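You operate a simulated robot arm through the tools that you are given. There is no shell and no other tool. Be economical: measure what you need, move in short steps, check, and stop when the job is done.

You run a simulated two-armed robot. Do the job below in one go: nothing can be reset, and whatever is moved stays where it is left.

Task
On the white folding table, fold the blue towel in half, so that its two long edges meet.

The check looks at the end state, three seconds after you hand in, the way a careful person would. Anything else that was tipped, shoved, dropped, spilled or broken makes it a failure. Flat cloth is picked up by pressing the open fingertips on it (5 to 10 N) and closing them slowly along it; thin cloth reads only 2 to 8 mm in the jaws.

Robot
Two 7-joint arms with two-finger parallel grippers on one trunk, on a base that drives. Base frame: it is fixed to the floor where the robot stands at the start and does not move with it; the origin is under the middle of the robot, x ahead of it, y to its left, z up; the surface under the hand at the start is at about z = 750. Lengths are in mm, angles in rad, forces in N, time in s.
The left shoulder is at the start at [165, 171, 1107], the right one opposite. With the tool pointing down near the work surface each hand reaches from about 460 to 940 mm from the robot's upright axis, wherever it stands, measured 20 degrees to its own side. Places, roughly: white folding table [700, 200, 800]. Payload 4.4 kg a hand.
The tool frame of a hand sits at the grasp point between the pads (the TCP): z along the fingers, y along the line on which they close. The tips reach 23 mm beyond it. Largest opening 94 mm; finger width 38, thickness 10; the body of the gripper, 54 by 96 mm, starts 39 mm behind the TCP.
Orientation is that of the tool frame in the base frame, as a unit quaternion [x, y, z, w]. With the fingers straight down and closing along the base's y, the tool's x points along the base's -x, its y along +y and its z along -z.

Tools
- The arms move only by the tool nudge_tool. It takes "left_moves", "right_moves" or both (then of equal length, played together; a hand with none holds still); each is a list that holds one entry, the list of rows, each a list of 7 numbers: the shift along the tool's x, y, z in mm, then the turn, a rotation vector about the tool's x, y, z in rad, then the opening, from 0 (shut) to 1 (fully open). In form: [[[x, y, z, ax, ay, az, gripper], ...]]. A call has 1 to 20 rows; each row shifts and turns the commanded pose from where the row before left it, along the tool's axes as they then stand. A row lasts 0.2 s, in which the tool goes at most 50 mm and 0.15 rad; a call with a longer step from one row to the next is refused whole, and so is a gripper value outside its range. Where a pose cannot be reached the arm comes as near as it can. A force on the tool above 40 N (or 10 N above the force at the start of the call, whichever is more), or a blocked arm, ends the call early, and 0.2 s more pass. The fingers move at their own pace (about 72 mm/s each) and stop on an object; they squeeze with about 27 N. The grip force told is the motor's: it shows also when the fingers shut on nothing. Time passes only in rows, and 0.2 s behind the last, so rows that do not move let the fingers close. It gives the time, the measured TCP pose, the force on the tool (base axes), the opening and the grip force at its end, in the units of the frame above (readings bear some noise), with the torque about the TCP (base axes, N m) and any sound that the robot's microphone picked up.
- Cameras (640 x 400 px; columns grow to the right, rows downward): "scene" is now at [280.9, -14.4, 1211.1]; the picture's right is [-0.01, -1.00, 0.00], its down [-0.79, 0.01, -0.61] and it looks along [0.61, -0.01, -0.79] (base axes); focal length 214 px, centre (320, 200). "left" rides on the left gripper at [86, -16, -74] in its tool frame; the picture's right is [0.18, 0.98, 0.00], its down [-0.58, 0.11, -0.81] and it looks along [-0.79, 0.15, 0.59] (tool axes); focal length 243 px, centre (320, 200). "right" rides on the right gripper at [86, 16, -74] in its tool frame; the picture's right is [-0.18, 0.98, 0.00], its down [-0.58, -0.11, -0.81] and it looks along [-0.79, -0.15, 0.59] (tool axes); focal length 243 px, centre (320, 200). There is no depth. A picture from a camera that has moved, and an enlarged one, comes with that camera's place and axes in the base frame and with its lens. The place of the scene camera against the robot may be out by one fixed shift of up to 18 mm in any direction.
- grab_frame(camera): a new picture of that camera. No time passes.
- raise_lower(by): slides the trunk up (or, below 0, down) by that many mm; the arms and the scene camera ride with it, the base frame stays. It gives what a move gives, with no picture.
- roll_base(legs): drives the robot by 1 to 6 legs, each [ahead, left, turn to the left] in mm, mm and rad, along the robot's own axes; the way and the turn of a leg run together, so that a leg with both is an arc; at most 1500 mm and 3.142 rad a leg. The arms and the cameras ride along, it lands a little off, and it stops where it bumps. It gives what a move gives.
- turn_head(pan, tilt): turns the head with the scene camera to pan (to the left, within 1.396 rad either way) and tilt (down, from -0.506 to 1.204), counted from straight ahead of the robot. It gives what a move gives.
- enlarge(camera, box): a new picture of the part [left, top, right, bottom] of that camera's present view, enlarged. No time passes.
- close_job(): hands the job in; it is judged then, once.

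Work in short steps. Places have to be worked out from the pictures, the camera data and where the tool is seen: move nearer, look again, correct. Check each grasp and each placing, and mend what went wrong. You have 120 turns and 92 pictures in all, those below and enlarged ones among them. Open the grippers and draw the arms clear of the work before you hand the job in, unless the task says otherwise; then end with one line.

The tools are called after "Request:" as name(argument=value, ...) on one line, values as JSON. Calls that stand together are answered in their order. nudge_tool: Moves the arms, as the interface text tells. Its arguments: {"type":"object","properties":{"left_moves":{"type":"array","items":{"type":"array","items":{"type":"array","items":{"type":"number"}}}},"right_moves":{"type":"array","items":{"type":"array","items":{"type":"array","items":{"type":"number"}}}}},"required":[]} The other tools are called the same way: raise_lower (by) slides the trunk up or down; roll_base (legs) drives the base; turn_head (pan, tilt) turns the head that bears the scene camera; grab_frame (camera) takes a picture; enlarge (camera, box) takes an enlarged picture of a part of a camera's view; close_job () hands the job in.

At the start:

```text
time: 0.0
left_ee_pos: [501.0, 190.0, 950.4]
left_ee_rot: [0.0, 1.0, 0.001, 0.0]
left_ft_force: [-0.1, 0.8, -0.3]
left_torque: [-0.01, -0.01, -0.01]
left_opening: 94.1
left_grasp_force: 0.0
right_ee_pos: [465.9, -285.9, 991.4]
right_ee_rot: [0.0, 1.0, -0.001, -0.001]
right_ft_force: [0.0, 0.4, -0.3]
right_torque: [-0.03, -0.01, 0.0]
right_opening: 94.1
right_grasp_force: 0.0
trunk travel left (down, up): [-124.0, 265.0]
robot x, y, heading: [-0.7, -0.2, -0.001]
head pan, tilt: [-0.012, 0.916]
```

scene: 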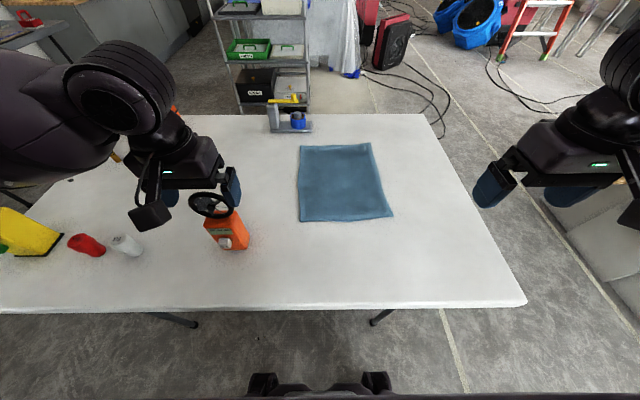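
right: 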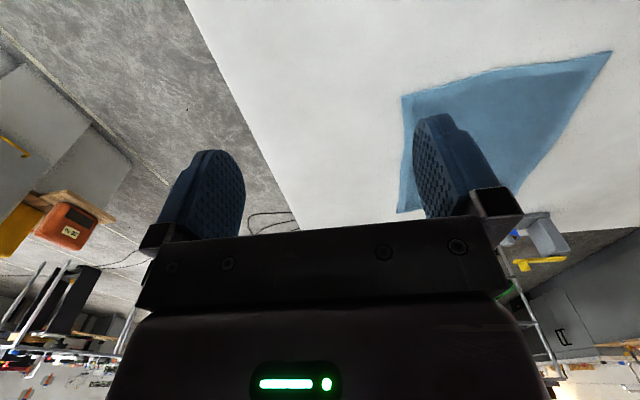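
left: 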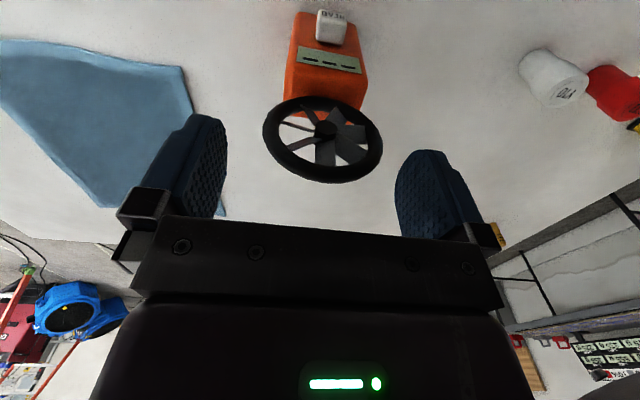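

The towel lies at about x 570–880, y -205–40, so its long edges run along x. To get both hands on one long edge, I'd like to work from the table's right end. I'll look there first.

Request:
turn_head(pan=-1.0, tilt=0.7)

Request:
grab_frame(camera="scene")

```text
time: 1.3
left_ee_pos: [500.2, 188.7, 950.6]
left_ee_rot: [0.0, 1.0, 0.0, 0.001]
left_ft_force: [0.0, -0.3, 0.2]
left_torque: [0.01, 0.03, -0.01]
left_opening: 94.0
left_grasp_force: 0.0
right_ee_pos: [464.2, -287.0, 989.8]
right_ee_rot: [0.0, 1.0, 0.0, 0.0]
right_ft_force: [-1.3, -0.1, 0.2]
right_torque: [-0.03, -0.02, 0.0]
right_opening: 93.6
right_grasp_force: 0.1
trunk travel left (down, up): [-124.0, 265.0]
robot x, y, heading: [-0.4, -1.9, -0.003]
head pan, tilt: [-1.0, 0.7]
```

```text
88 pictures are left
camera scene: at [252.2, -84.9, 1228.4], right [-0.84, -0.54, 0.0], down [-0.35, 0.54, -0.76], along [0.41, -0.64, -0.64], focal length 214 px, centre (320, 200)
```

scene: 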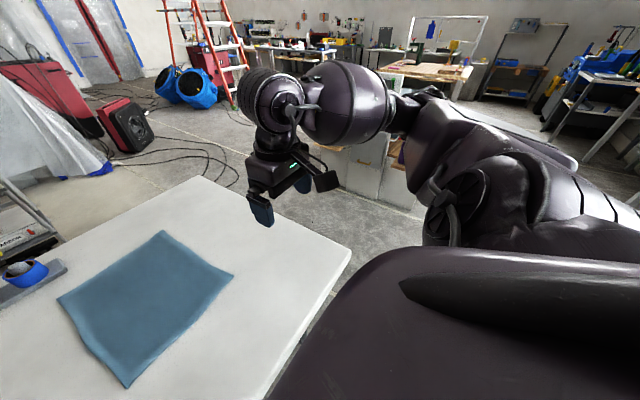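

The table's right end is at about y=-427, with cabinets at about y=-1580, so there is room to stand at (725,-810) facing +y. I'll raise the trunk first so the hands clear the anemometer.

Request:
raise_lower(by=130)

Request:
roll_base(legs=[[-180, 0, 0], [0, -820, 0]])

Request:
grab_frame(camera="scene")

```text
time: 2.8
left_ee_pos: [501.6, 188.9, 1079.5]
left_ee_rot: [0.0, 1.0, 0.0, -0.001]
left_ft_force: [0.2, 0.1, 0.3]
left_torque: [-0.04, 0.0, -0.01]
left_opening: 94.0
left_grasp_force: 0.2
right_ee_pos: [465.9, -285.7, 1119.9]
right_ee_rot: [0.0, 1.0, -0.001, -0.001]
right_ft_force: [0.7, -0.5, -0.3]
right_torque: [-0.01, 0.0, -0.01]
right_opening: 94.1
right_grasp_force: 0.0
trunk travel left (down, up): [-254.0, 135.0]
robot x, y, heading: [-1.5, -1.8, -0.001]
head pan, tilt: [-1.0, 0.7]
```

```text
time: 11.6
left_ee_pos: [324.5, -635.2, 1080.8]
left_ee_rot: [-0.006, 1.0, 0.0, 0.0]
left_ft_force: [0.0, -0.3, 1.3]
left_torque: [0.02, 0.02, 0.01]
left_opening: 94.1
left_grasp_force: 0.0
right_ee_pos: [293.3, -1109.8, 1120.0]
right_ee_rot: [-0.006, 1.0, 0.0, 0.0]
right_ft_force: [0.1, -0.2, -1.1]
right_torque: [-0.02, -0.01, -0.03]
right_opening: 94.1
right_grasp_force: 0.0
trunk travel left (down, up): [-254.0, 135.0]
robot x, y, heading: [-168.0, -829.3, 0.012]
head pan, tilt: [-1.0, 0.7]
```

```text
87 pictures are left
camera scene: at [-38.5, -912.4, 1374.8], right [-0.83, -0.55, 0.0], down [-0.35, 0.54, -0.76], along [0.42, -0.64, -0.64], focal length 214 px, centre (320, 200)
```

scene: 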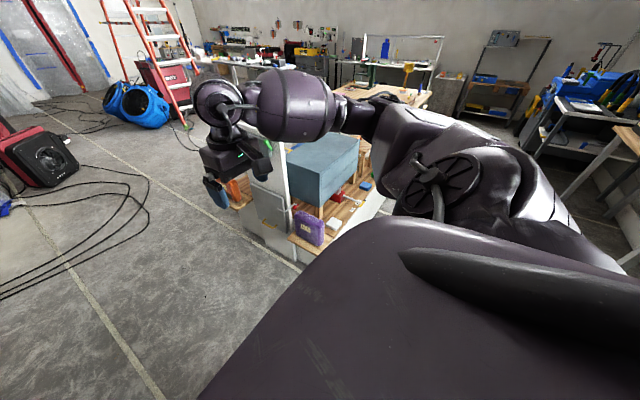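

The floor ahead is clear. Next I turn left to face the table's end, then strafe to x≈725.

Request:
roll_base(legs=[[0, 0, 1.559], [0, -893, 0]])

Request:
turn_head(pan=0, tilt=0.95)

Request:
grab_frame(camera="scene")

```text
time: 23.5
left_ee_pos: [509.0, -317.2, 1081.9]
left_ee_rot: [0.712, -0.702, 0.0, 0.0]
left_ft_force: [-0.9, 0.3, 0.3]
left_torque: [0.0, 0.01, 0.0]
left_opening: 93.9
left_grasp_force: 0.1
right_ee_pos: [985.4, -345.2, 1119.5]
right_ee_rot: [0.712, -0.702, 0.0, 0.0]
right_ft_force: [-0.8, -0.2, 0.0]
right_torque: [0.01, -0.01, -0.01]
right_opening: 93.9
right_grasp_force: 0.0
trunk travel left (down, up): [-254.0, 135.0]
robot x, y, heading: [706.8, -815.3, 1.582]
head pan, tilt: [-1.0, 0.7]
```

```text
time: 24.8
left_ee_pos: [508.9, -317.2, 1080.8]
left_ee_rot: [0.712, -0.702, 0.0, 0.0]
left_ft_force: [-0.4, -0.2, -0.6]
left_torque: [0.03, 0.01, 0.03]
left_opening: 94.0
left_grasp_force: 0.1
right_ee_pos: [985.1, -345.7, 1120.2]
right_ee_rot: [0.712, -0.702, 0.0, 0.0]
right_ft_force: [-0.6, -0.4, -0.4]
right_torque: [0.01, 0.01, 0.01]
right_opening: 94.3
right_grasp_force: 0.0
trunk travel left (down, up): [-254.0, 135.0]
robot x, y, heading: [703.7, -812.2, 1.58]
head pan, tilt: [0.0, 0.949]
```

```text
86 pictures are left
camera scene: at [703.7, -667.0, 1355.0], right [1.0, 0.01, 0.0], down [0.01, -0.81, -0.58], along [-0.01, 0.58, -0.81], focal length 214 px, centre (320, 200)
```

scene: 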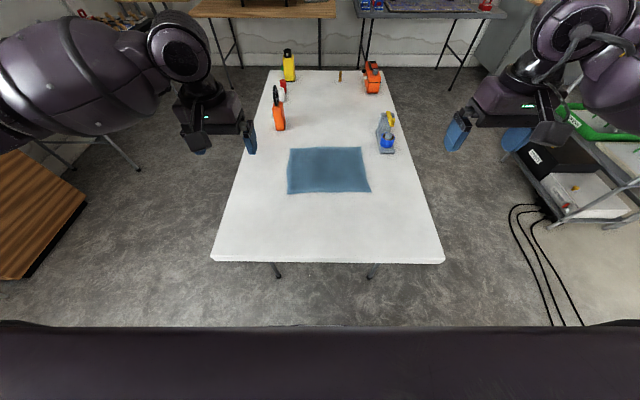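

Lengthwise the towel now lies across my view, with corners at about (579,-209), (879,-198), (562,27) and (871,44). The plan is to bring the far long edge towards me onto the near one with both hands. I'll lower the trunk and hover the hands over the two far corners.

Request:
raise_lower(by=-130)

Request:
nudge_tool(left_moves=[[[-32, -9, 8, 0, 0, 0, 0.6], [-32, -9, 8, 0, 0, 0, 0.6], [-32, -9, 8, 0, 0, 0, 0.6], [-32, -9, 8, 0, 0, 0, 0.6], [-32, -9, 8, 0, 0, 0, 0.6], [-32, -9, 8, 0, 0, 0, 0.6], [-32, -9, 8, 0, 0, 0, 0.6], [-32, -9, 8, 0, 0, 0, 0.6], [-32, -9, 8, 0, 0, 0, 0.6], [-32, -9, 8, 0, 0, 0, 0.6]]], right_moves=[[[-36, 15, 13, 0, 0, 0, 0.6], [-36, 15, 13, 0, 0, 0, 0.6], [-36, 15, 13, 0, 0, 0, 0.6], [-36, 15, 13, 0, 0, 0, 0.6], [-36, 15, 13, 0, 0, 0, 0.6], [-36, 15, 13, 0, 0, 0, 0.6], [-36, 15, 13, 0, 0, 0, 0.6], [-36, 15, 13, 0, 0, 0, 0.6], [-36, 15, 13, 0, 0, 0, 0.6], [-36, 15, 13, 0, 0, 0, 0.6]]])

Request:
grab_frame(camera="scene")

Request:
grab_frame(camera="left")

Request:
grab_frame(camera="right")

```text
time: 26.4
left_ee_pos: [509.8, -318.0, 953.7]
left_ee_rot: [0.713, -0.702, -0.001, -0.001]
left_ft_force: [-0.2, -0.7, 0.8]
left_torque: [-0.02, -0.03, 0.0]
left_opening: 94.1
left_grasp_force: 0.0
right_ee_pos: [985.2, -346.8, 993.0]
right_ee_rot: [0.712, -0.702, -0.001, -0.002]
right_ft_force: [0.8, -0.8, -0.1]
right_torque: [0.0, 0.01, 0.04]
right_opening: 94.2
right_grasp_force: 0.1
trunk travel left (down, up): [-124.0, 265.0]
robot x, y, heading: [710.4, -815.5, 1.582]
head pan, tilt: [0.0, 0.949]
```

```text
time: 28.6
left_ee_pos: [596.4, 5.0, 869.7]
left_ee_rot: [0.712, -0.702, 0.0, 0.002]
left_ft_force: [-0.5, -0.7, -0.1]
left_torque: [-0.02, -0.01, -0.01]
left_opening: 56.2
left_grasp_force: 0.1
right_ee_pos: [829.5, 15.2, 858.9]
right_ee_rot: [0.712, -0.703, 0.0, 0.0]
right_ft_force: [0.7, 0.1, -0.7]
right_torque: [0.02, 0.06, -0.03]
right_opening: 56.6
right_grasp_force: 0.1
trunk travel left (down, up): [-124.0, 265.0]
robot x, y, heading: [708.1, -813.1, 1.582]
head pan, tilt: [0.0, 0.949]
```

```text
85 pictures are left
camera scene: at [701.8, -548.8, 1208.2], right [1.0, 0.01, 0.0], down [0.01, -0.81, -0.58], along [-0.01, 0.58, -0.81], focal length 214 px, centre (320, 200)
```

scene: 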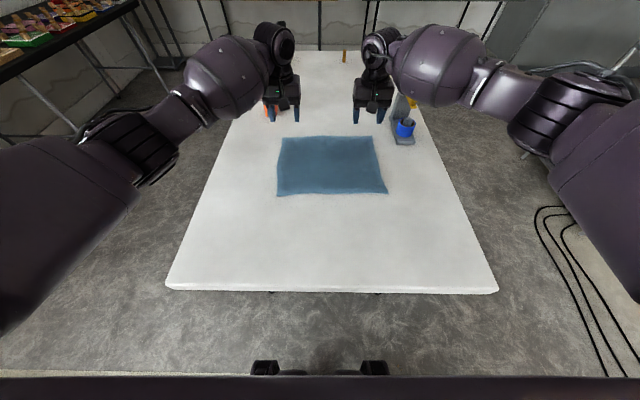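

```text
84 pictures are left
camera left: at [614.2, -82.1, 944.1], right [-0.98, -0.2, 0.0], down [-0.12, 0.58, 0.81], along [-0.16, 0.79, -0.59], focal length 243 px, centre (320, 200)
```

left: 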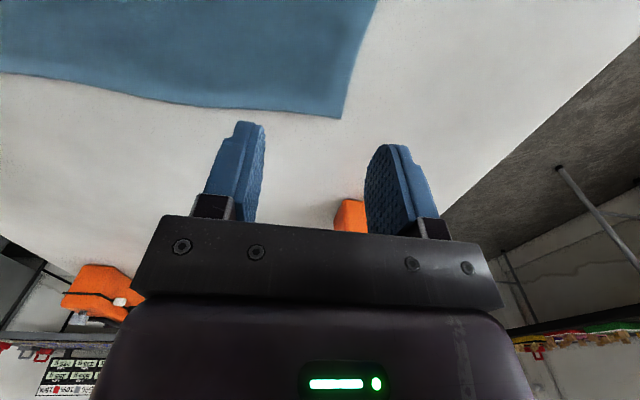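

```text
83 pictures are left
camera right: at [813.4, -71.9, 933.8], right [-0.99, 0.17, 0.0], down [0.1, 0.58, 0.81], along [0.14, 0.79, -0.59], focal length 243 px, centre (320, 200)
```

right: 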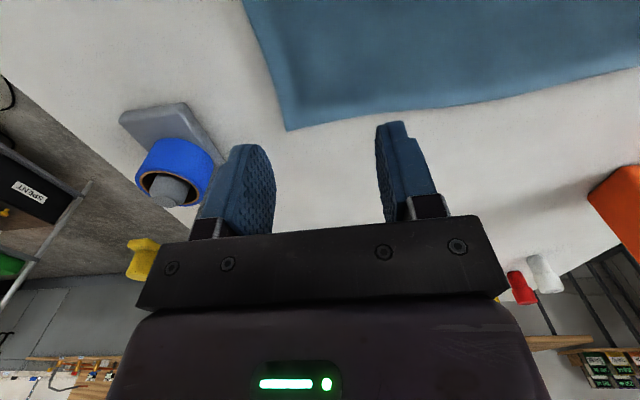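

The hand cameras put the far corners at about (568,49) and (868,63), if the table top is at z=750. I'll go down near the surface over the edge and look again.

Request:
nudge_tool(left_moves=[[[-20, -3, 30, 0, 0, 0, 0.5], [-20, -3, 30, 0, 0, 0, 0.5], [0, 0, 0, 0, 0, 0, 0.5]]], right_moves=[[[-20, -2, 25, 0, 0, 0, 0.5], [-20, -2, 25, 0, 0, 0, 0.5], [0, 0, 0, 0, 0, 0, 0.5]]])

Request:
grab_frame(camera="left")

Request:
grab_frame(camera="right")

Request:
enlarge(camera="scene", box=[240, 80, 420, 200])

```text
time: 29.4
left_ee_pos: [602.0, 44.9, 812.2]
left_ee_rot: [0.712, -0.702, -0.001, -0.001]
left_ft_force: [0.1, -0.1, -1.2]
left_torque: [-0.02, 0.03, 0.0]
left_opening: 46.8
left_grasp_force: 0.0
right_ee_pos: [833.0, 52.6, 813.2]
right_ee_rot: [0.712, -0.702, 0.0, 0.0]
right_ft_force: [0.3, 0.3, 0.4]
right_torque: [0.0, -0.01, -0.01]
right_opening: 47.0
right_grasp_force: 0.1
trunk travel left (down, up): [-124.0, 265.0]
robot x, y, heading: [707.2, -815.7, 1.585]
head pan, tilt: [0.0, 0.949]
```

```text
82 pictures are left
camera left: at [620.7, -42.6, 886.8], right [-0.98, -0.2, 0.0], down [-0.12, 0.58, 0.81], along [-0.16, 0.79, -0.59], focal length 243 px, centre (320, 200)
```

left: 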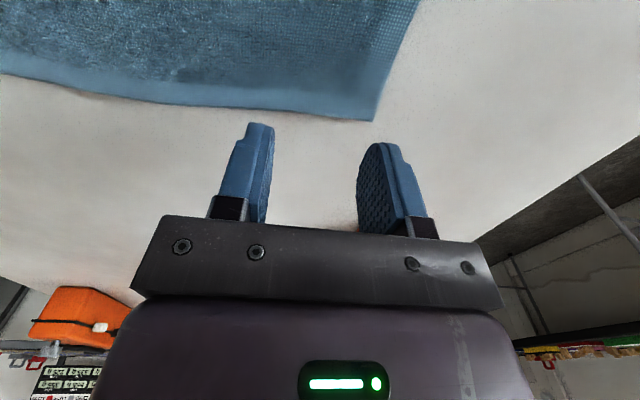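

```text
81 pictures are left
camera right: at [817.7, -33.9, 887.7], right [-0.99, 0.17, 0.0], down [0.1, 0.58, 0.81], along [0.14, 0.8, -0.59], focal length 243 px, centre (320, 200)
```

right: 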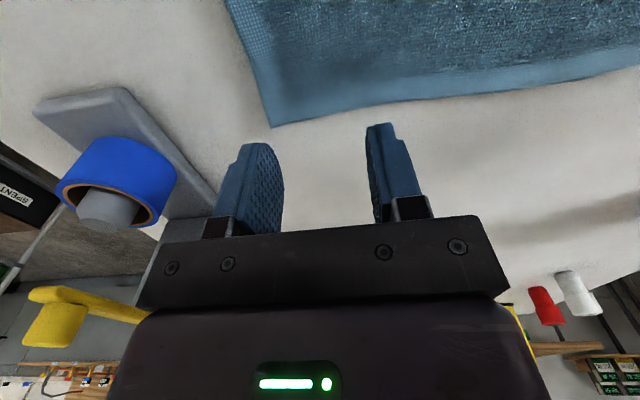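

```text
3.33 times, centred on (330, 140) of scene
camera zoom: at [702.0, -550.4, 1209.1], right [1.0, 0.01, 0.0], down [0.01, -0.81, -0.58], along [-0.01, 0.58, -0.81], focal length 715 px, centre (287, 400)
```

zoom: 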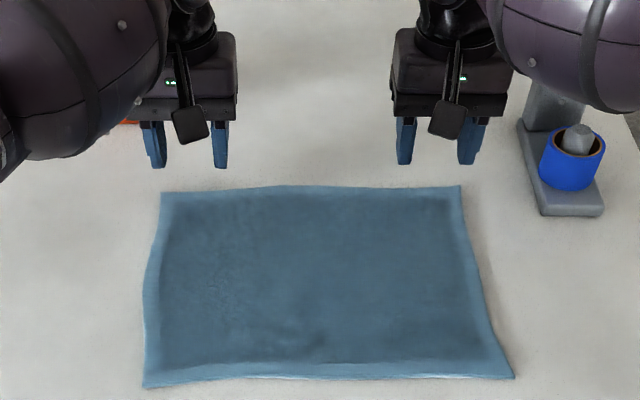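

The towel is at about z=755, and the edge is y≈46 at the left hand and y≈60 at the right. I'll shift slightly inward and descend to near contact.

Request:
nudge_tool(left_moves=[[[4, -10, 10, 0, 0, 0, 0.5], [0, 0, 10, 0, 0, 0, 0.5], [0, 0, 6, 0, 0, 0, 0.5], [0, 0, 3, 0, 0, 0, 0.5]]], right_moves=[[[2, 10, 10, 0, 0, 0, 0.5], [0, 0, 10, 0, 0, 0, 0.5], [0, 0, 6, 0, 0, 0, 0.5], [0, 0, 3, 0, 0, 0, 0.5]]])

Request:
grab_frame(camera="left")

Request:
grab_frame(camera="right")

```text
time: 30.4
left_ee_pos: [610.4, 41.4, 781.8]
left_ee_rot: [0.712, -0.702, 0.0, 0.0]
left_ft_force: [-0.5, 0.1, 0.4]
left_torque: [-0.02, 0.04, 0.01]
left_opening: 46.9
left_grasp_force: 0.0
right_ee_pos: [823.1, 51.0, 781.8]
right_ee_rot: [0.711, -0.703, 0.0, 0.001]
right_ft_force: [-0.1, -0.6, -0.7]
right_torque: [-0.01, -0.01, 0.04]
right_opening: 47.0
right_grasp_force: 0.1
trunk travel left (down, up): [-124.0, 265.0]
robot x, y, heading: [705.7, -815.6, 1.586]
head pan, tilt: [0.0, 0.949]
```

```text
79 pictures are left
camera left: at [629.5, -46.5, 855.4], right [-0.98, -0.2, 0.0], down [-0.12, 0.58, 0.81], along [-0.16, 0.79, -0.59], focal length 243 px, centre (320, 200)
```

left: 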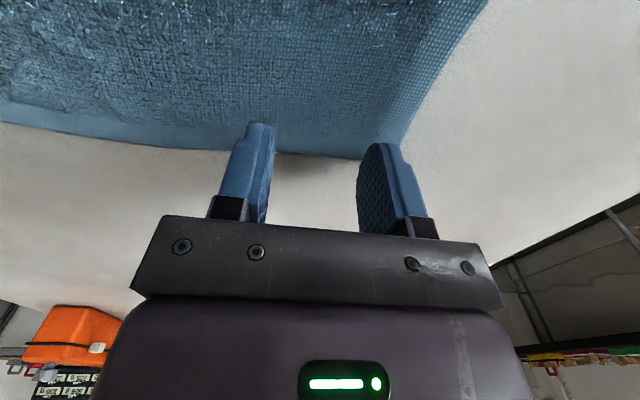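

```text
78 pictures are left
camera right: at [807.3, -35.4, 856.4], right [-0.99, 0.17, 0.0], down [0.1, 0.58, 0.81], along [0.14, 0.79, -0.59], focal length 243 px, centre (320, 200)
```

right: 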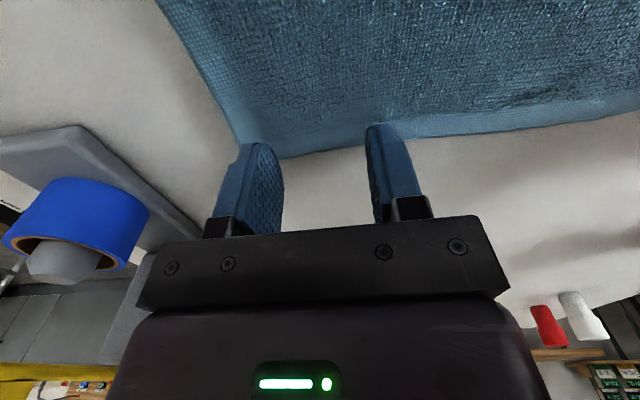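

The tips are nearly touching and sit right at the edge. I'll shift 7 mm onto the cloth, then step down to feel contact.

Request:
nudge_tool(left_moves=[[[7, 0, 0, 0, 0, 0, 0.5], [0, 0, 2, 0, 0, 0, 0.5], [0, 0, 2, 0, 0, 0, 0.5]]], right_moves=[[[7, 0, 0, 0, 0, 0, 0.5], [0, 0, 2, 0, 0, 0, 0.5], [0, 0, 2, 0, 0, 0, 0.5]]])

```text
time: 31.2
left_ee_pos: [610.4, 33.6, 779.4]
left_ee_rot: [0.712, -0.702, 0.001, 0.0]
left_ft_force: [-0.8, 0.3, 0.6]
left_torque: [-0.01, -0.01, 0.04]
left_opening: 46.8
left_grasp_force: 0.0
right_ee_pos: [823.5, 43.5, 779.1]
right_ee_rot: [0.712, -0.702, 0.0, -0.001]
right_ft_force: [-0.1, 1.1, 0.4]
right_torque: [0.01, 0.0, -0.04]
right_opening: 47.0
right_grasp_force: 0.1
trunk travel left (down, up): [-124.0, 265.0]
robot x, y, heading: [707.0, -813.1, 1.586]
head pan, tilt: [0.0, 0.949]
```

No contact yet, so I keep stepping down.

Request:
nudge_tool(left_moves=[[[0, 0, 2, 0, 0, 0, 0.5], [0, 0, 1, 0, 0, 0, 0.5]]], right_moves=[[[0, 0, 2, 0, 0, 0, 0.5], [0, 0, 1, 0, 0, 0, 0.5]]])

```text
time: 31.8
left_ee_pos: [609.5, 33.1, 776.6]
left_ee_rot: [0.712, -0.702, -0.001, -0.002]
left_ft_force: [0.7, 1.1, 7.0]
left_torque: [0.01, 0.0, -0.01]
left_opening: 47.2
left_grasp_force: 0.1
right_ee_pos: [823.5, 43.5, 776.8]
right_ee_rot: [0.712, -0.702, -0.001, 0.0]
right_ft_force: [-1.0, -0.9, 2.9]
right_torque: [-0.07, 0.01, -0.01]
right_opening: 46.9
right_grasp_force: 0.0
trunk travel left (down, up): [-124.0, 265.0]
robot x, y, heading: [705.0, -815.9, 1.584]
head pan, tilt: [0.0, 0.949]
```

Contact is 7 N on the left and 3 N on the right. I'll press the right hand a touch more and close both slowly.

Request:
nudge_tool(left_moves=[[[0, 0, 0.3, 0, 0, 0, 0.5], [0, 0, 0, 0, 0, 0, 0.46], [0, 0, 0, 0, 0, 0, 0.42], [0, 0, 0, 0, 0, 0, 0.38], [0, 0, 0, 0, 0, 0, 0.34], [0, 0, 0, 0, 0, 0, 0.3], [0, 0, 0, 0, 0, 0, 0.26], [0, 0, 0, 0, 0, 0, 0.22], [0, 0, 0, 0, 0, 0, 0.18], [0, 0, 0, 0, 0, 0, 0.14], [0, 0, 0, 0, 0, 0, 0.1], [0, 0, 0, 0, 0, 0, 0.06], [0, 0, 0, 0, 0, 0, 0.02], [0, 0, 0, 0, 0, 0, 0], [0, 0, 0, 0, 0, 0, 0]]], right_moves=[[[0, 0, 1, 0, 0, 0, 0.5], [0, 0, 0, 0, 0, 0, 0.46], [0, 0, 0, 0, 0, 0, 0.42], [0, 0, 0, 0, 0, 0, 0.38], [0, 0, 0, 0, 0, 0, 0.34], [0, 0, 0, 0, 0, 0, 0.3], [0, 0, 0, 0, 0, 0, 0.26], [0, 0, 0, 0, 0, 0, 0.22], [0, 0, 0, 0, 0, 0, 0.18], [0, 0, 0, 0, 0, 0, 0.14], [0, 0, 0, 0, 0, 0, 0.1], [0, 0, 0, 0, 0, 0, 0.06], [0, 0, 0, 0, 0, 0, 0.02], [0, 0, 0, 0, 0, 0, 0], [0, 0, 0, 0, 0, 0, 0]]])

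Request:
grab_frame(camera="left")

Request:
grab_frame(camera="right")

```text
time: 35.0
left_ee_pos: [610.9, 32.7, 775.4]
left_ee_rot: [0.712, -0.702, -0.001, -0.002]
left_ft_force: [18.6, 0.2, 8.9]
left_torque: [-0.02, -0.43, 0.13]
left_opening: 4.4
left_grasp_force: 27.0
right_ee_pos: [821.4, 43.2, 775.5]
right_ee_rot: [0.713, -0.701, -0.002, -0.001]
right_ft_force: [-17.6, -0.6, 14.3]
right_torque: [-0.12, 0.38, -0.07]
right_opening: 7.1
right_grasp_force: 26.9
trunk travel left (down, up): [-124.0, 265.0]
robot x, y, heading: [709.6, -817.1, 1.58]
head pan, tilt: [0.0, 0.949]
```

```text
77 pictures are left
camera left: at [629.9, -55.2, 850.3], right [-0.98, -0.2, 0.0], down [-0.12, 0.58, 0.81], along [-0.16, 0.79, -0.59], focal length 243 px, centre (320, 200)
```

left: 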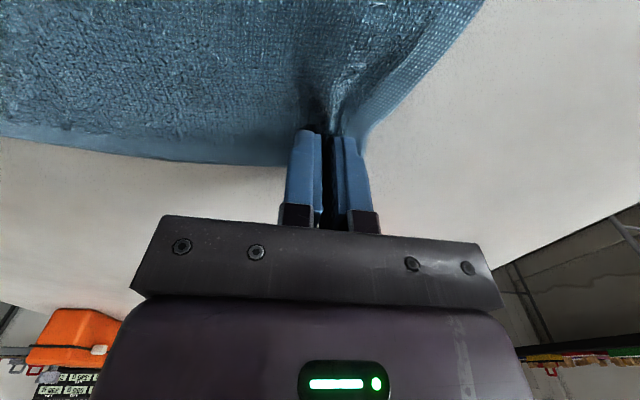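

```text
76 pictures are left
camera right: at [807.0, -44.4, 850.1], right [-0.99, 0.17, 0.0], down [0.1, 0.58, 0.81], along [0.14, 0.8, -0.59], focal length 243 px, centre (320, 200)
```

right: 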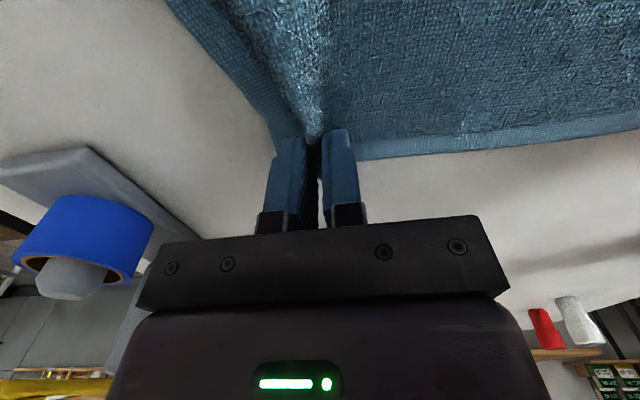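

Both corners are gripped (4.4 and 7.1 mm openings). Now I lift along an arc towards the middle and relax the inward tension a little.

Request:
nudge_tool(left_moves=[[[4, -3, -15, 0, 0, 0, 0], [5, -3, -20, 0, 0, 0, 0], [12, 0, -18, 0, 0, 0, 0], [18, 0, -15, 0, 0, 0, 0], [20, 0, -12, 0, 0, 0, 0], [20, 0, -8, 0, 0, 0, 0], [20, 0, -4, 0, 0, 0, 0], [0, 0, 0, 0, 0, 0, 0]]], right_moves=[[[4, 3, -15, 0, 0, 0, 0], [5, 3, -20, 0, 0, 0, 0], [12, 0, -18, 0, 0, 0, 0], [18, 0, -15, 0, 0, 0, 0], [20, 0, -12, 0, 0, 0, 0], [20, 0, -8, 0, 0, 0, 0], [20, 0, -4, 0, 0, 0, 0], [0, 0, 0, 0, 0, 0, 0]]])

Request:
grab_frame(camera="scene")

Request:
grab_frame(camera="left")

```text
time: 36.8
left_ee_pos: [617.5, -63.8, 865.7]
left_ee_rot: [0.712, -0.702, 0.001, 0.001]
left_ft_force: [3.3, 0.4, -0.3]
left_torque: [0.03, -0.05, 0.07]
left_opening: 4.0
left_grasp_force: 26.7
right_ee_pos: [819.6, -55.1, 865.5]
right_ee_rot: [0.712, -0.702, 0.0, 0.0]
right_ft_force: [-4.2, -0.5, -0.6]
right_torque: [-0.02, 0.08, -0.05]
right_opening: 4.9
right_grasp_force: 27.2
trunk travel left (down, up): [-124.0, 265.0]
robot x, y, heading: [706.5, -816.4, 1.582]
head pan, tilt: [0.0, 0.949]
```

```text
75 pictures are left
camera scene: at [702.0, -549.3, 1208.5], right [1.0, 0.01, 0.0], down [0.01, -0.81, -0.58], along [-0.01, 0.58, -0.81], focal length 214 px, centre (320, 200)
```

scene: 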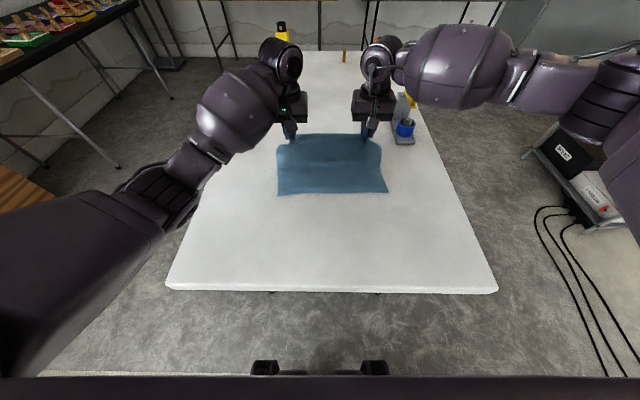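

```text
74 pictures are left
camera left: at [636.2, -150.8, 938.8], right [-0.98, -0.2, 0.0], down [-0.12, 0.58, 0.81], along [-0.16, 0.79, -0.59], focal length 243 px, centre (320, 200)
```

left: 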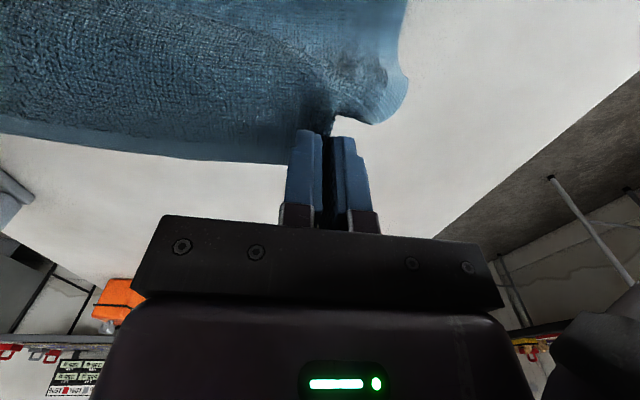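

The far half is lifting and the near edge has stayed put. I carry on over the arc, tilting the fingers away from me so the held edge swings over.

Request:
nudge_tool(left_moves=[[[20, 0, 8, 0, -0.14, 0, 0], [21, 0, 4.9, 0, -0.14, 0, 0], [21.4, 0, 1.6, 0, -0.14, 0, 0], [21.5, 0, -1.5, 0, -0.14, 0, 0], [21, 0, -4.7, 0, -0.14, 0, 0], [0, 0, 0, 0, 0, 0, 0]]], right_moves=[[[20, 0, 8, 0, -0.14, 0, 0], [21, 0, 4.9, 0, -0.14, 0, 0], [21.4, 0, 1.6, 0, -0.14, 0, 0], [21.5, 0, -1.5, 0, -0.14, 0, 0], [21, 0, -4.7, 0, -0.14, 0, 0], [0, 0, 0, 0, 0, 0, 0]]])

Request:
enlarge(camera="scene", box=[220, 80, 460, 230])

Request:
grab_frame(camera="right")

Request:
grab_frame(camera="left")

```text
time: 38.2
left_ee_pos: [619.6, -172.4, 830.6]
left_ee_rot: [0.669, -0.659, -0.247, -0.241]
left_ft_force: [3.2, 0.3, 0.0]
left_torque: [-0.01, -0.04, -0.03]
left_opening: 3.7
left_grasp_force: 27.1
right_ee_pos: [821.4, -160.6, 827.8]
right_ee_rot: [0.669, -0.659, -0.247, -0.24]
right_ft_force: [-2.8, 0.1, -0.3]
right_torque: [0.03, 0.07, 0.0]
right_opening: 4.5
right_grasp_force: 26.5
trunk travel left (down, up): [-124.0, 265.0]
robot x, y, heading: [703.7, -817.1, 1.588]
head pan, tilt: [0.0, 0.949]
```

```text
2.67 times, centred on (340, 155) of scene
camera zoom: at [705.3, -555.3, 1209.6], right [1.0, 0.02, 0.0], down [0.01, -0.81, -0.59], along [-0.01, 0.59, -0.81], focal length 572 px, centre (267, 320)
```

zoom: 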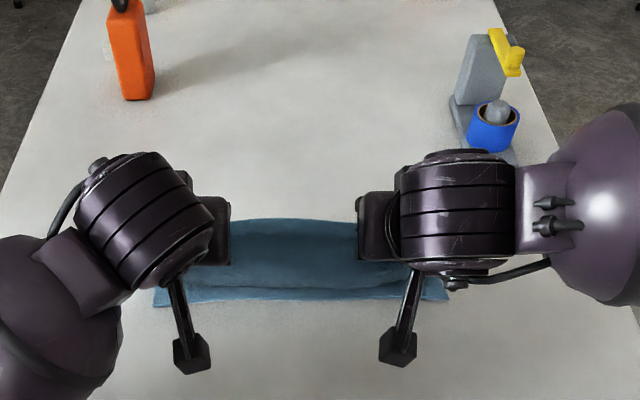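

```text
72 pictures are left
camera right: at [805.9, -274.7, 828.9], right [-0.98, 0.13, 0.12], down [0.11, -0.08, 0.99], along [0.13, 0.99, 0.06], focal length 243 px, centre (320, 200)
```

right: 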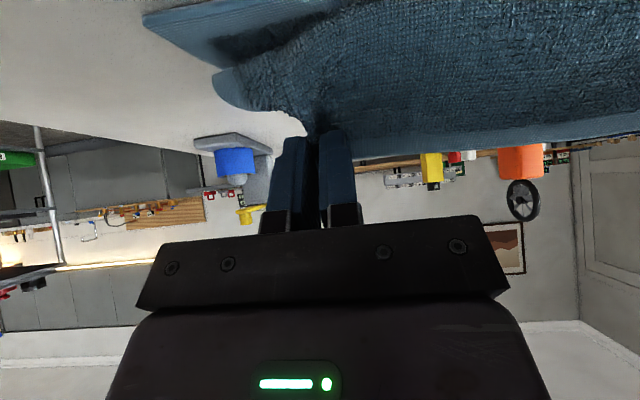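

```text
71 pictures are left
camera left: at [639.3, -286.4, 830.8], right [-0.98, -0.16, -0.12], down [-0.11, -0.08, 0.99], along [-0.16, 0.98, 0.06], focal length 243 px, centre (320, 200)
```

left: 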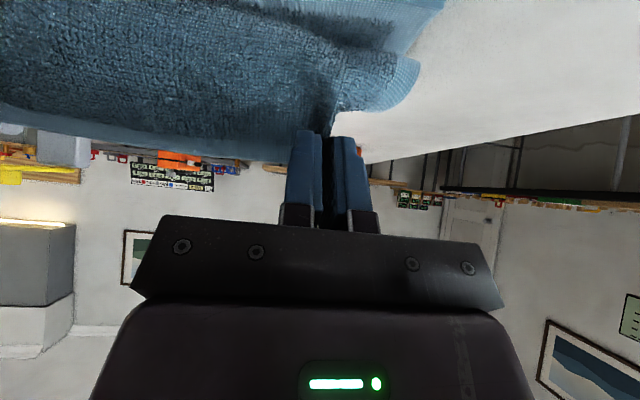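

The geometry looks right: the fold is at y≈-75 and the held edge comes over the near edge. I lower straight down at this tilt, watching for contact.

Request:
nudge_tool(left_moves=[[[6.4, 0, 7.6, 0, 0, 0, 0], [6.4, 0, 7.6, 0, 0, 0, 0], [5, 0, 6, 0, 0, 0, 0], [0, 0, 0, 0, 0, 0, 0]]], right_moves=[[[6.4, 0, 7.6, 0, 0, 0, 0], [6.4, 0, 7.6, 0, 0, 0, 0], [5, 0, 6, 0, 0, 0, 0], [0, 0, 0, 0, 0, 0, 0]]])

Request:
grab_frame(camera="right")

Request:
grab_frame(camera="left")

```text
time: 39.2
left_ee_pos: [619.3, -166.6, 799.1]
left_ee_rot: [0.669, -0.66, -0.243, -0.24]
left_ft_force: [3.7, -0.5, 0.0]
left_torque: [0.0, -0.08, 0.0]
left_opening: 3.7
left_grasp_force: 26.9
right_ee_pos: [820.4, -157.0, 797.4]
right_ee_rot: [0.669, -0.66, -0.243, -0.24]
right_ft_force: [-3.8, -0.7, 0.2]
right_torque: [-0.02, 0.05, -0.03]
right_opening: 5.0
right_grasp_force: 27.1
trunk travel left (down, up): [-124.0, 265.0]
robot x, y, heading: [706.6, -817.1, 1.59]
head pan, tilt: [0.0, 0.949]
```

```text
70 pictures are left
camera right: at [805.2, -271.0, 798.4], right [-0.98, 0.13, 0.12], down [0.11, -0.07, 0.99], along [0.13, 0.99, 0.06], focal length 243 px, centre (320, 200)
```

right: 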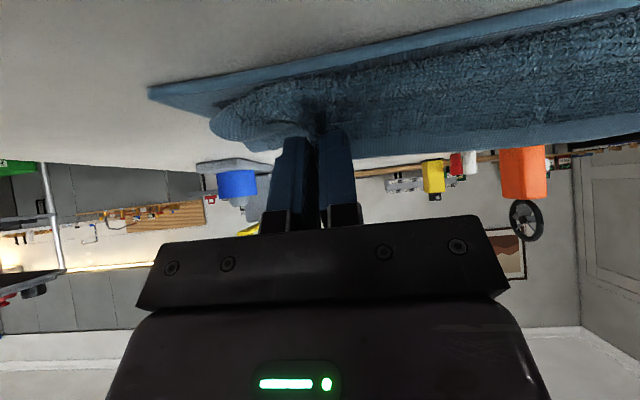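

```text
69 pictures are left
camera left: at [638.1, -281.7, 799.9], right [-0.98, -0.16, -0.12], down [-0.11, -0.07, 0.99], along [-0.16, 0.99, 0.05], focal length 243 px, centre (320, 200)
```

left: 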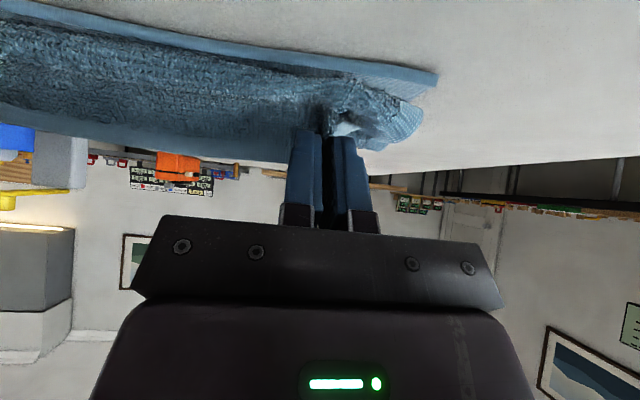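

The top layer's hem is rolled back a bit in the grip, with its lighter band facing up and away. I lower slightly, release slowly and back off along the fingers to see how it relaxes.

Request:
nudge_tool(left_moves=[[[3.2, 0, 3.8, 0, 0, 0, 0], [0, 0, 0, 0, 0, 0, 0.1], [0, 0, 0, 0, 0, 0, 0.2], [0, 0, 0, 0, 0, 0, 0.3], [0, 0, 0, 0, 0, 0, 0.4], [0, 0, -15, 0, 0, 0, 0.4], [0, 0, -25, 0, 0, 0, 0.4], [0, 0, -35, 0, 0, 0, 0.4], [0, 0, -40, 0, 0, 0, 0.4], [0, 0, -40, 0, 0, 0, 0.4]]], right_moves=[[[3.2, 0, 3.8, 0, 0, 0, 0], [0, 0, 0, 0, 0, 0, 0.1], [0, 0, 0, 0, 0, 0, 0.2], [0, 0, 0, 0, 0, 0, 0.3], [0, 0, 0, 0, 0, 0, 0.4], [0, 0, -15, 0, 0, 0, 0.4], [0, 0, -25, 0, 0, 0, 0.4], [0, 0, -35, 0, 0, 0, 0.4], [0, 0, -40, 0, 0, 0, 0.4], [0, 0, -40, 0, 0, 0, 0.4]]])

Request:
enlarge(camera="scene", box=[220, 80, 460, 230])

Request:
grab_frame(camera="right")

Request:
grab_frame(camera="left")

```text
time: 41.4
left_ee_pos: [622.2, -264.7, 916.5]
left_ee_rot: [0.669, -0.66, -0.245, -0.241]
left_ft_force: [0.0, -0.3, 0.3]
left_torque: [0.0, 0.0, 0.03]
left_opening: 37.3
left_grasp_force: 0.1
right_ee_pos: [825.6, -257.8, 914.1]
right_ee_rot: [0.668, -0.66, -0.246, -0.241]
right_ft_force: [0.7, -0.3, -0.3]
right_torque: [-0.03, 0.03, 0.04]
right_opening: 37.4
right_grasp_force: 0.0
trunk travel left (down, up): [-124.0, 265.0]
robot x, y, heading: [703.3, -813.6, 1.586]
head pan, tilt: [0.0, 0.949]
```

```text
2.67 times, centred on (340, 155) of scene
camera zoom: at [703.9, -551.2, 1209.3], right [1.0, 0.01, 0.0], down [0.01, -0.81, -0.58], along [-0.01, 0.58, -0.81], focal length 572 px, centre (267, 320)
```

zoom: 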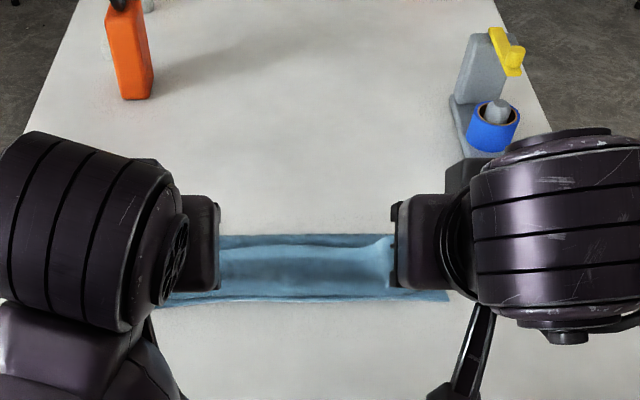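

```text
67 pictures are left
camera right: at [810.0, -372.0, 914.6], right [-0.98, 0.13, 0.12], down [0.11, -0.08, 0.99], along [0.14, 0.99, 0.06], focal length 243 px, centre (320, 200)
```

right: 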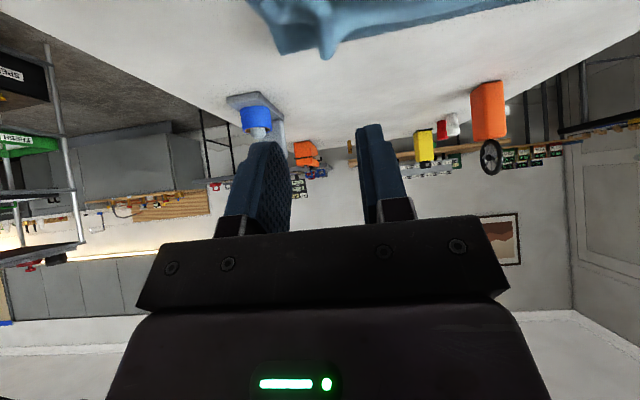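

```text
66 pictures are left
camera left: at [642.0, -380.1, 917.9], right [-0.98, -0.16, -0.12], down [-0.11, -0.08, 0.99], along [-0.16, 0.98, 0.06], focal length 243 px, centre (320, 200)
```

left: 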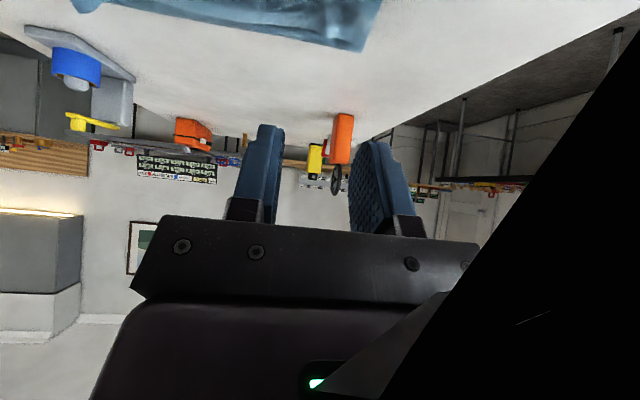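

The hands block the view, so I move them up and outward and return the tools to vertical.

Request:
nudge_tool(left_moves=[[[0, 30, -10, 0, 0.14, 0, 0.5], [0, 30, -10, 0, 0.14, 0, 0.5], [0, 30, -10, 0, 0.14, 0, 0.5], [0, 30, -5, 0, 0.14, 0, 0.5], [0, 30, 0, 0, 0.14, 0, 0.5]]], right_moves=[[[0, -30, -10, 0, 0.14, 0, 0.5], [0, -30, -10, 0, 0.14, 0, 0.5], [0, -30, -10, 0, 0.14, 0, 0.5], [0, -30, -5, 0, 0.14, 0, 0.5], [0, -30, 0, 0, 0.14, 0, 0.5]]])

Request:
enlarge(camera="scene", box=[240, 120, 432, 240])

Request:
grab_frame(camera="left")

Request:
grab_frame(camera="right")

```text
time: 41.9
left_ee_pos: [524.1, -256.8, 887.9]
left_ee_rot: [-0.68, 0.681, 0.25, 0.107]
left_ft_force: [0.8, 0.3, 0.6]
left_torque: [0.01, 0.01, -0.01]
left_opening: 47.2
left_grasp_force: 0.1
left hand out of reach, approached as far as the arm can: row 2
right_ee_pos: [871.8, -264.5, 924.9]
right_ee_rot: [0.692, -0.682, -0.167, -0.166]
right_ft_force: [0.1, 0.4, -0.8]
right_torque: [0.0, 0.02, 0.06]
right_opening: 47.1
right_grasp_force: 0.1
trunk travel left (down, up): [-124.0, 265.0]
robot x, y, heading: [704.6, -817.0, 1.578]
head pan, tilt: [0.0, 0.949]
stopped in row 2 (left hand): the arm was blocked; the commanded pose is now the measured one
```

```text
3.33 times, centred on (336, 180) of scene
camera zoom: at [702.4, -549.4, 1208.4], right [1.0, 0.01, 0.0], down [0.01, -0.81, -0.58], along [-0.01, 0.58, -0.81], focal length 715 px, centre (267, 267)
```

zoom: 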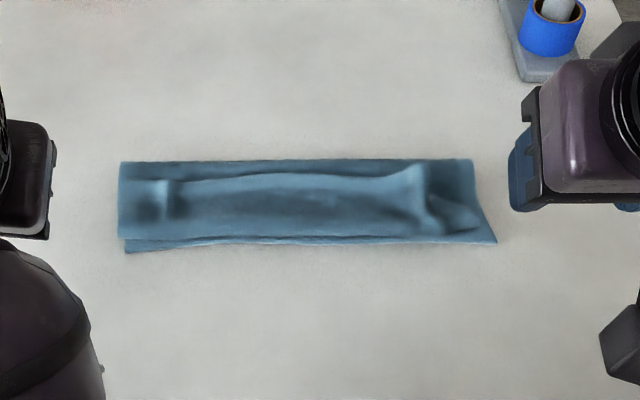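

```text
64 pictures are left
camera left: at [551.7, -367.6, 906.1], right [-0.97, -0.21, 0.1], down [0.08, 0.11, 0.99], along [-0.22, 0.97, -0.09], focal length 243 px, centre (320, 200)
```

left: 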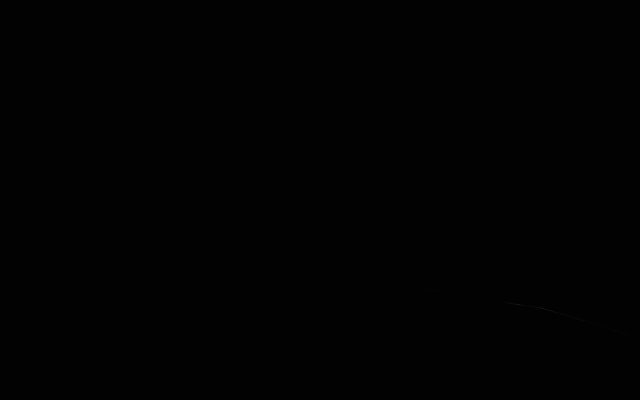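

```text
63 pictures are left
camera right: at [855.9, -375.7, 952.1], right [-0.99, 0.15, 0.08], down [0.11, 0.15, 0.98], along [0.13, 0.98, -0.16], focal length 243 px, centre (320, 200)
```

right: 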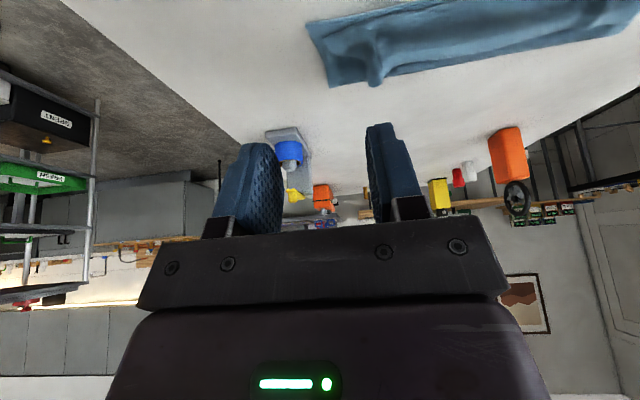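

The left arm got into an awkward fold of its own, so I back it out forward and up and straighten both tools. On the cloth, the fold sits about 24 mm too near and the top hem is rolled back ~55 mm on top; I'll unroll that next.

Request:
nudge_tool(left_moves=[[[-25, 2, -4, 0, 0, 0, 0.3], [-25, 2, -4, 0.045, 0.1, 0, 0.3], [-25, 2, -4, 0.045, 0.1, 0, 0.3], [-25, 2, -4, 0.045, 0.1, 0, 0.3], [-20, 2, -4, 0.045, 0.1, 0, 0.3], [0, 0, 0, 0.04, 0.1, 0, 0.3]]], right_moves=[[[-20, 0, 0, 0, 0.1, 0, 0.3], [-20, 0, 0, 0, 0.1, 0, 0.3], [-20, 0, 0, 0, 0.1, 0, 0.3], [-20, 0, 0, 0, 0.1, 0, 0.3], [0, 0, 0, 0, 0.07, 0, 0.3], [0, 0, 0, 0, 0, 0, 0.3]]])

Request:
grab_frame(camera="scene")

```text
time: 42.6
left_ee_pos: [457.4, -205.8, 932.2]
left_ee_rot: [0.678, -0.668, -0.304, -0.026]
left_ft_force: [0.3, 0.0, 0.1]
left_torque: [-0.01, 0.01, 0.0]
left_opening: 28.3
left_grasp_force: 0.1
left hand out of reach, approached as far as the arm can: row 2, 3
right_ee_pos: [870.8, -231.5, 945.0]
right_ee_rot: [0.705, -0.695, -0.103, -0.101]
right_ft_force: [-0.2, 0.2, -0.1]
right_torque: [0.0, 0.0, 0.03]
right_opening: 28.2
right_grasp_force: 0.1
trunk travel left (down, up): [-124.0, 265.0]
robot x, y, heading: [701.0, -814.0, 1.583]
head pan, tilt: [0.0, 0.949]
stopped in row 3 (left hand): the arm was blocked; the commanded pose is now the measured one
```

```text
62 pictures are left
camera scene: at [702.4, -552.9, 1209.6], right [1.0, 0.02, 0.0], down [0.01, -0.81, -0.58], along [-0.01, 0.58, -0.81], focal length 214 px, centre (320, 200)
```

scene: 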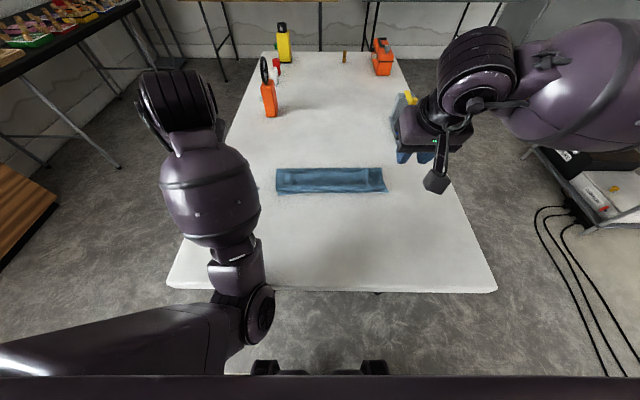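

The left hand drifted outward. I'll move it up and inward without rotating, to untangle it.

Request:
nudge_tool(left_moves=[[[-17, -5, -24, 0, 0, 0, 0.3], [-17, -5, -24, 0, 0, 0, 0.3], [-17, -5, -24, 0, 0, 0, 0.3], [-17, -5, -24, 0, 0, 0, 0.3]]])

Request:
grab_frame(camera="scene")

```text
time: 43.4
left_ee_pos: [435.6, -217.4, 951.6]
left_ee_rot: [0.675, -0.655, -0.328, 0.085]
left_ft_force: [-0.5, -0.4, 0.3]
left_torque: [0.0, 0.01, -0.01]
left_opening: 28.0
left_grasp_force: 0.1
right_ee_pos: [870.2, -238.3, 949.6]
right_ee_rot: [0.705, -0.694, -0.106, -0.105]
right_ft_force: [0.1, 0.8, 0.0]
right_torque: [0.0, 0.0, 0.01]
right_opening: 28.2
right_grasp_force: 0.0
trunk travel left (down, up): [-124.0, 265.0]
robot x, y, heading: [699.9, -818.4, 1.588]
head pan, tilt: [0.0, 0.949]
stopped in row 3 (left hand): the arm was blocked; the commanded pose is now the measured one
```

```text
61 pictures are left
camera scene: at [702.4, -561.4, 1212.1], right [1.0, 0.02, 0.0], down [0.01, -0.81, -0.59], along [-0.01, 0.59, -0.81], focal length 214 px, centre (320, 200)
```

scene: 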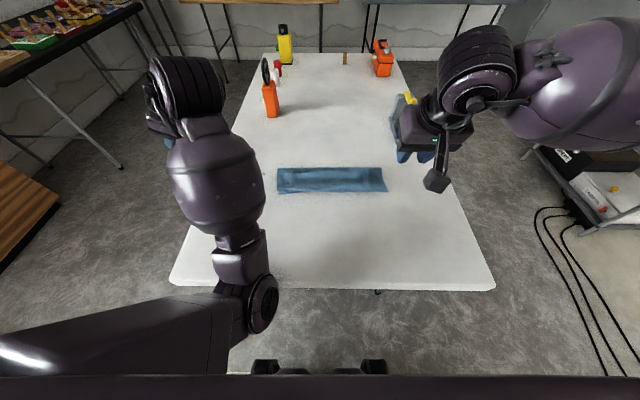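

The left wrist seems over-bent against its own forearm. Extending forward and to the right should relax it.

Request:
nudge_tool(left_moves=[[[-30, -17, -6, 0, 0, 0, 0.3], [-30, -17, -6, 0, 0, 0, 0.3], [-30, -17, -6, 0, 0, 0, 0.3], [-30, -17, -6, 0, 0, 0, 0.3]]])

```text
time: 44.5
left_ee_pos: [539.2, -93.0, 982.3]
left_ee_rot: [-0.64, 0.668, 0.37, -0.093]
left_ft_force: [-0.2, -0.7, 0.3]
left_torque: [0.02, 0.03, -0.01]
left_opening: 28.2
left_grasp_force: 0.0
right_ee_pos: [870.7, -231.6, 943.6]
right_ee_rot: [0.705, -0.695, -0.102, -0.101]
right_ft_force: [0.0, 0.1, 0.4]
right_torque: [-0.02, -0.04, -0.03]
right_opening: 28.2
right_grasp_force: 0.1
trunk travel left (down, up): [-124.0, 265.0]
robot x, y, heading: [704.8, -814.3, 1.581]
head pan, tilt: [0.0, 0.949]
stopped in row 4 (left hand): the arm was blocked; the commanded pose is now the measured one
```

It moved. Now I roll the left tool back upright.

Request:
nudge_tool(left_moves=[[[-5, 0, -5, 0.12, 0.03, 0, 0.3], [-5, 0, -5, 0.12, 0.03, 0, 0.3], [-5, 0, -5, 0.12, 0.03, 0, 0.3], [-5, 0, -5, 0.12, 0.03, 0, 0.3], [-5, 0, -5, 0.12, 0.03, 0, 0.3]]])

Request:
grab_frame(camera="scene")

```text
time: 45.2
left_ee_pos: [572.0, -87.2, 1018.8]
left_ee_rot: [-0.61, 0.717, 0.333, -0.049]
left_ft_force: [-0.3, 1.3, -0.1]
left_torque: [-0.03, -0.03, 0.02]
left_opening: 28.2
left_grasp_force: 0.0
right_ee_pos: [870.0, -230.4, 942.1]
right_ee_rot: [0.705, -0.695, -0.101, -0.1]
right_ft_force: [0.1, -0.1, 0.3]
right_torque: [0.02, -0.03, 0.01]
right_opening: 28.2
right_grasp_force: 0.1
trunk travel left (down, up): [-124.0, 265.0]
robot x, y, heading: [704.9, -815.2, 1.591]
head pan, tilt: [0.0, 0.949]
stopped in row 3 (left hand): the arm was blocked; the commanded pose is now the measured one
```

```text
60 pictures are left
camera scene: at [701.2, -550.5, 1208.6], right [1.0, 0.02, 0.0], down [0.01, -0.81, -0.58], along [-0.01, 0.58, -0.81], focal length 214 px, centre (320, 200)
```

scene: 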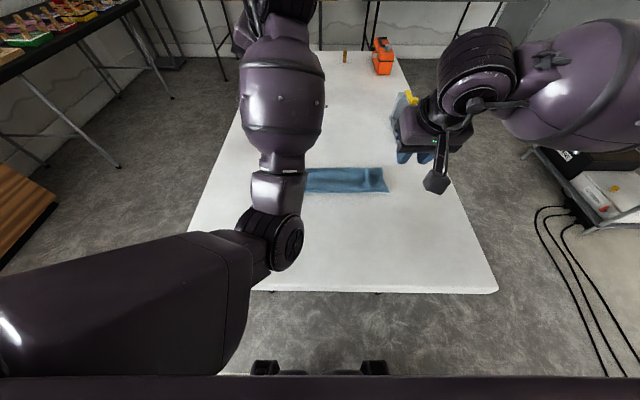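

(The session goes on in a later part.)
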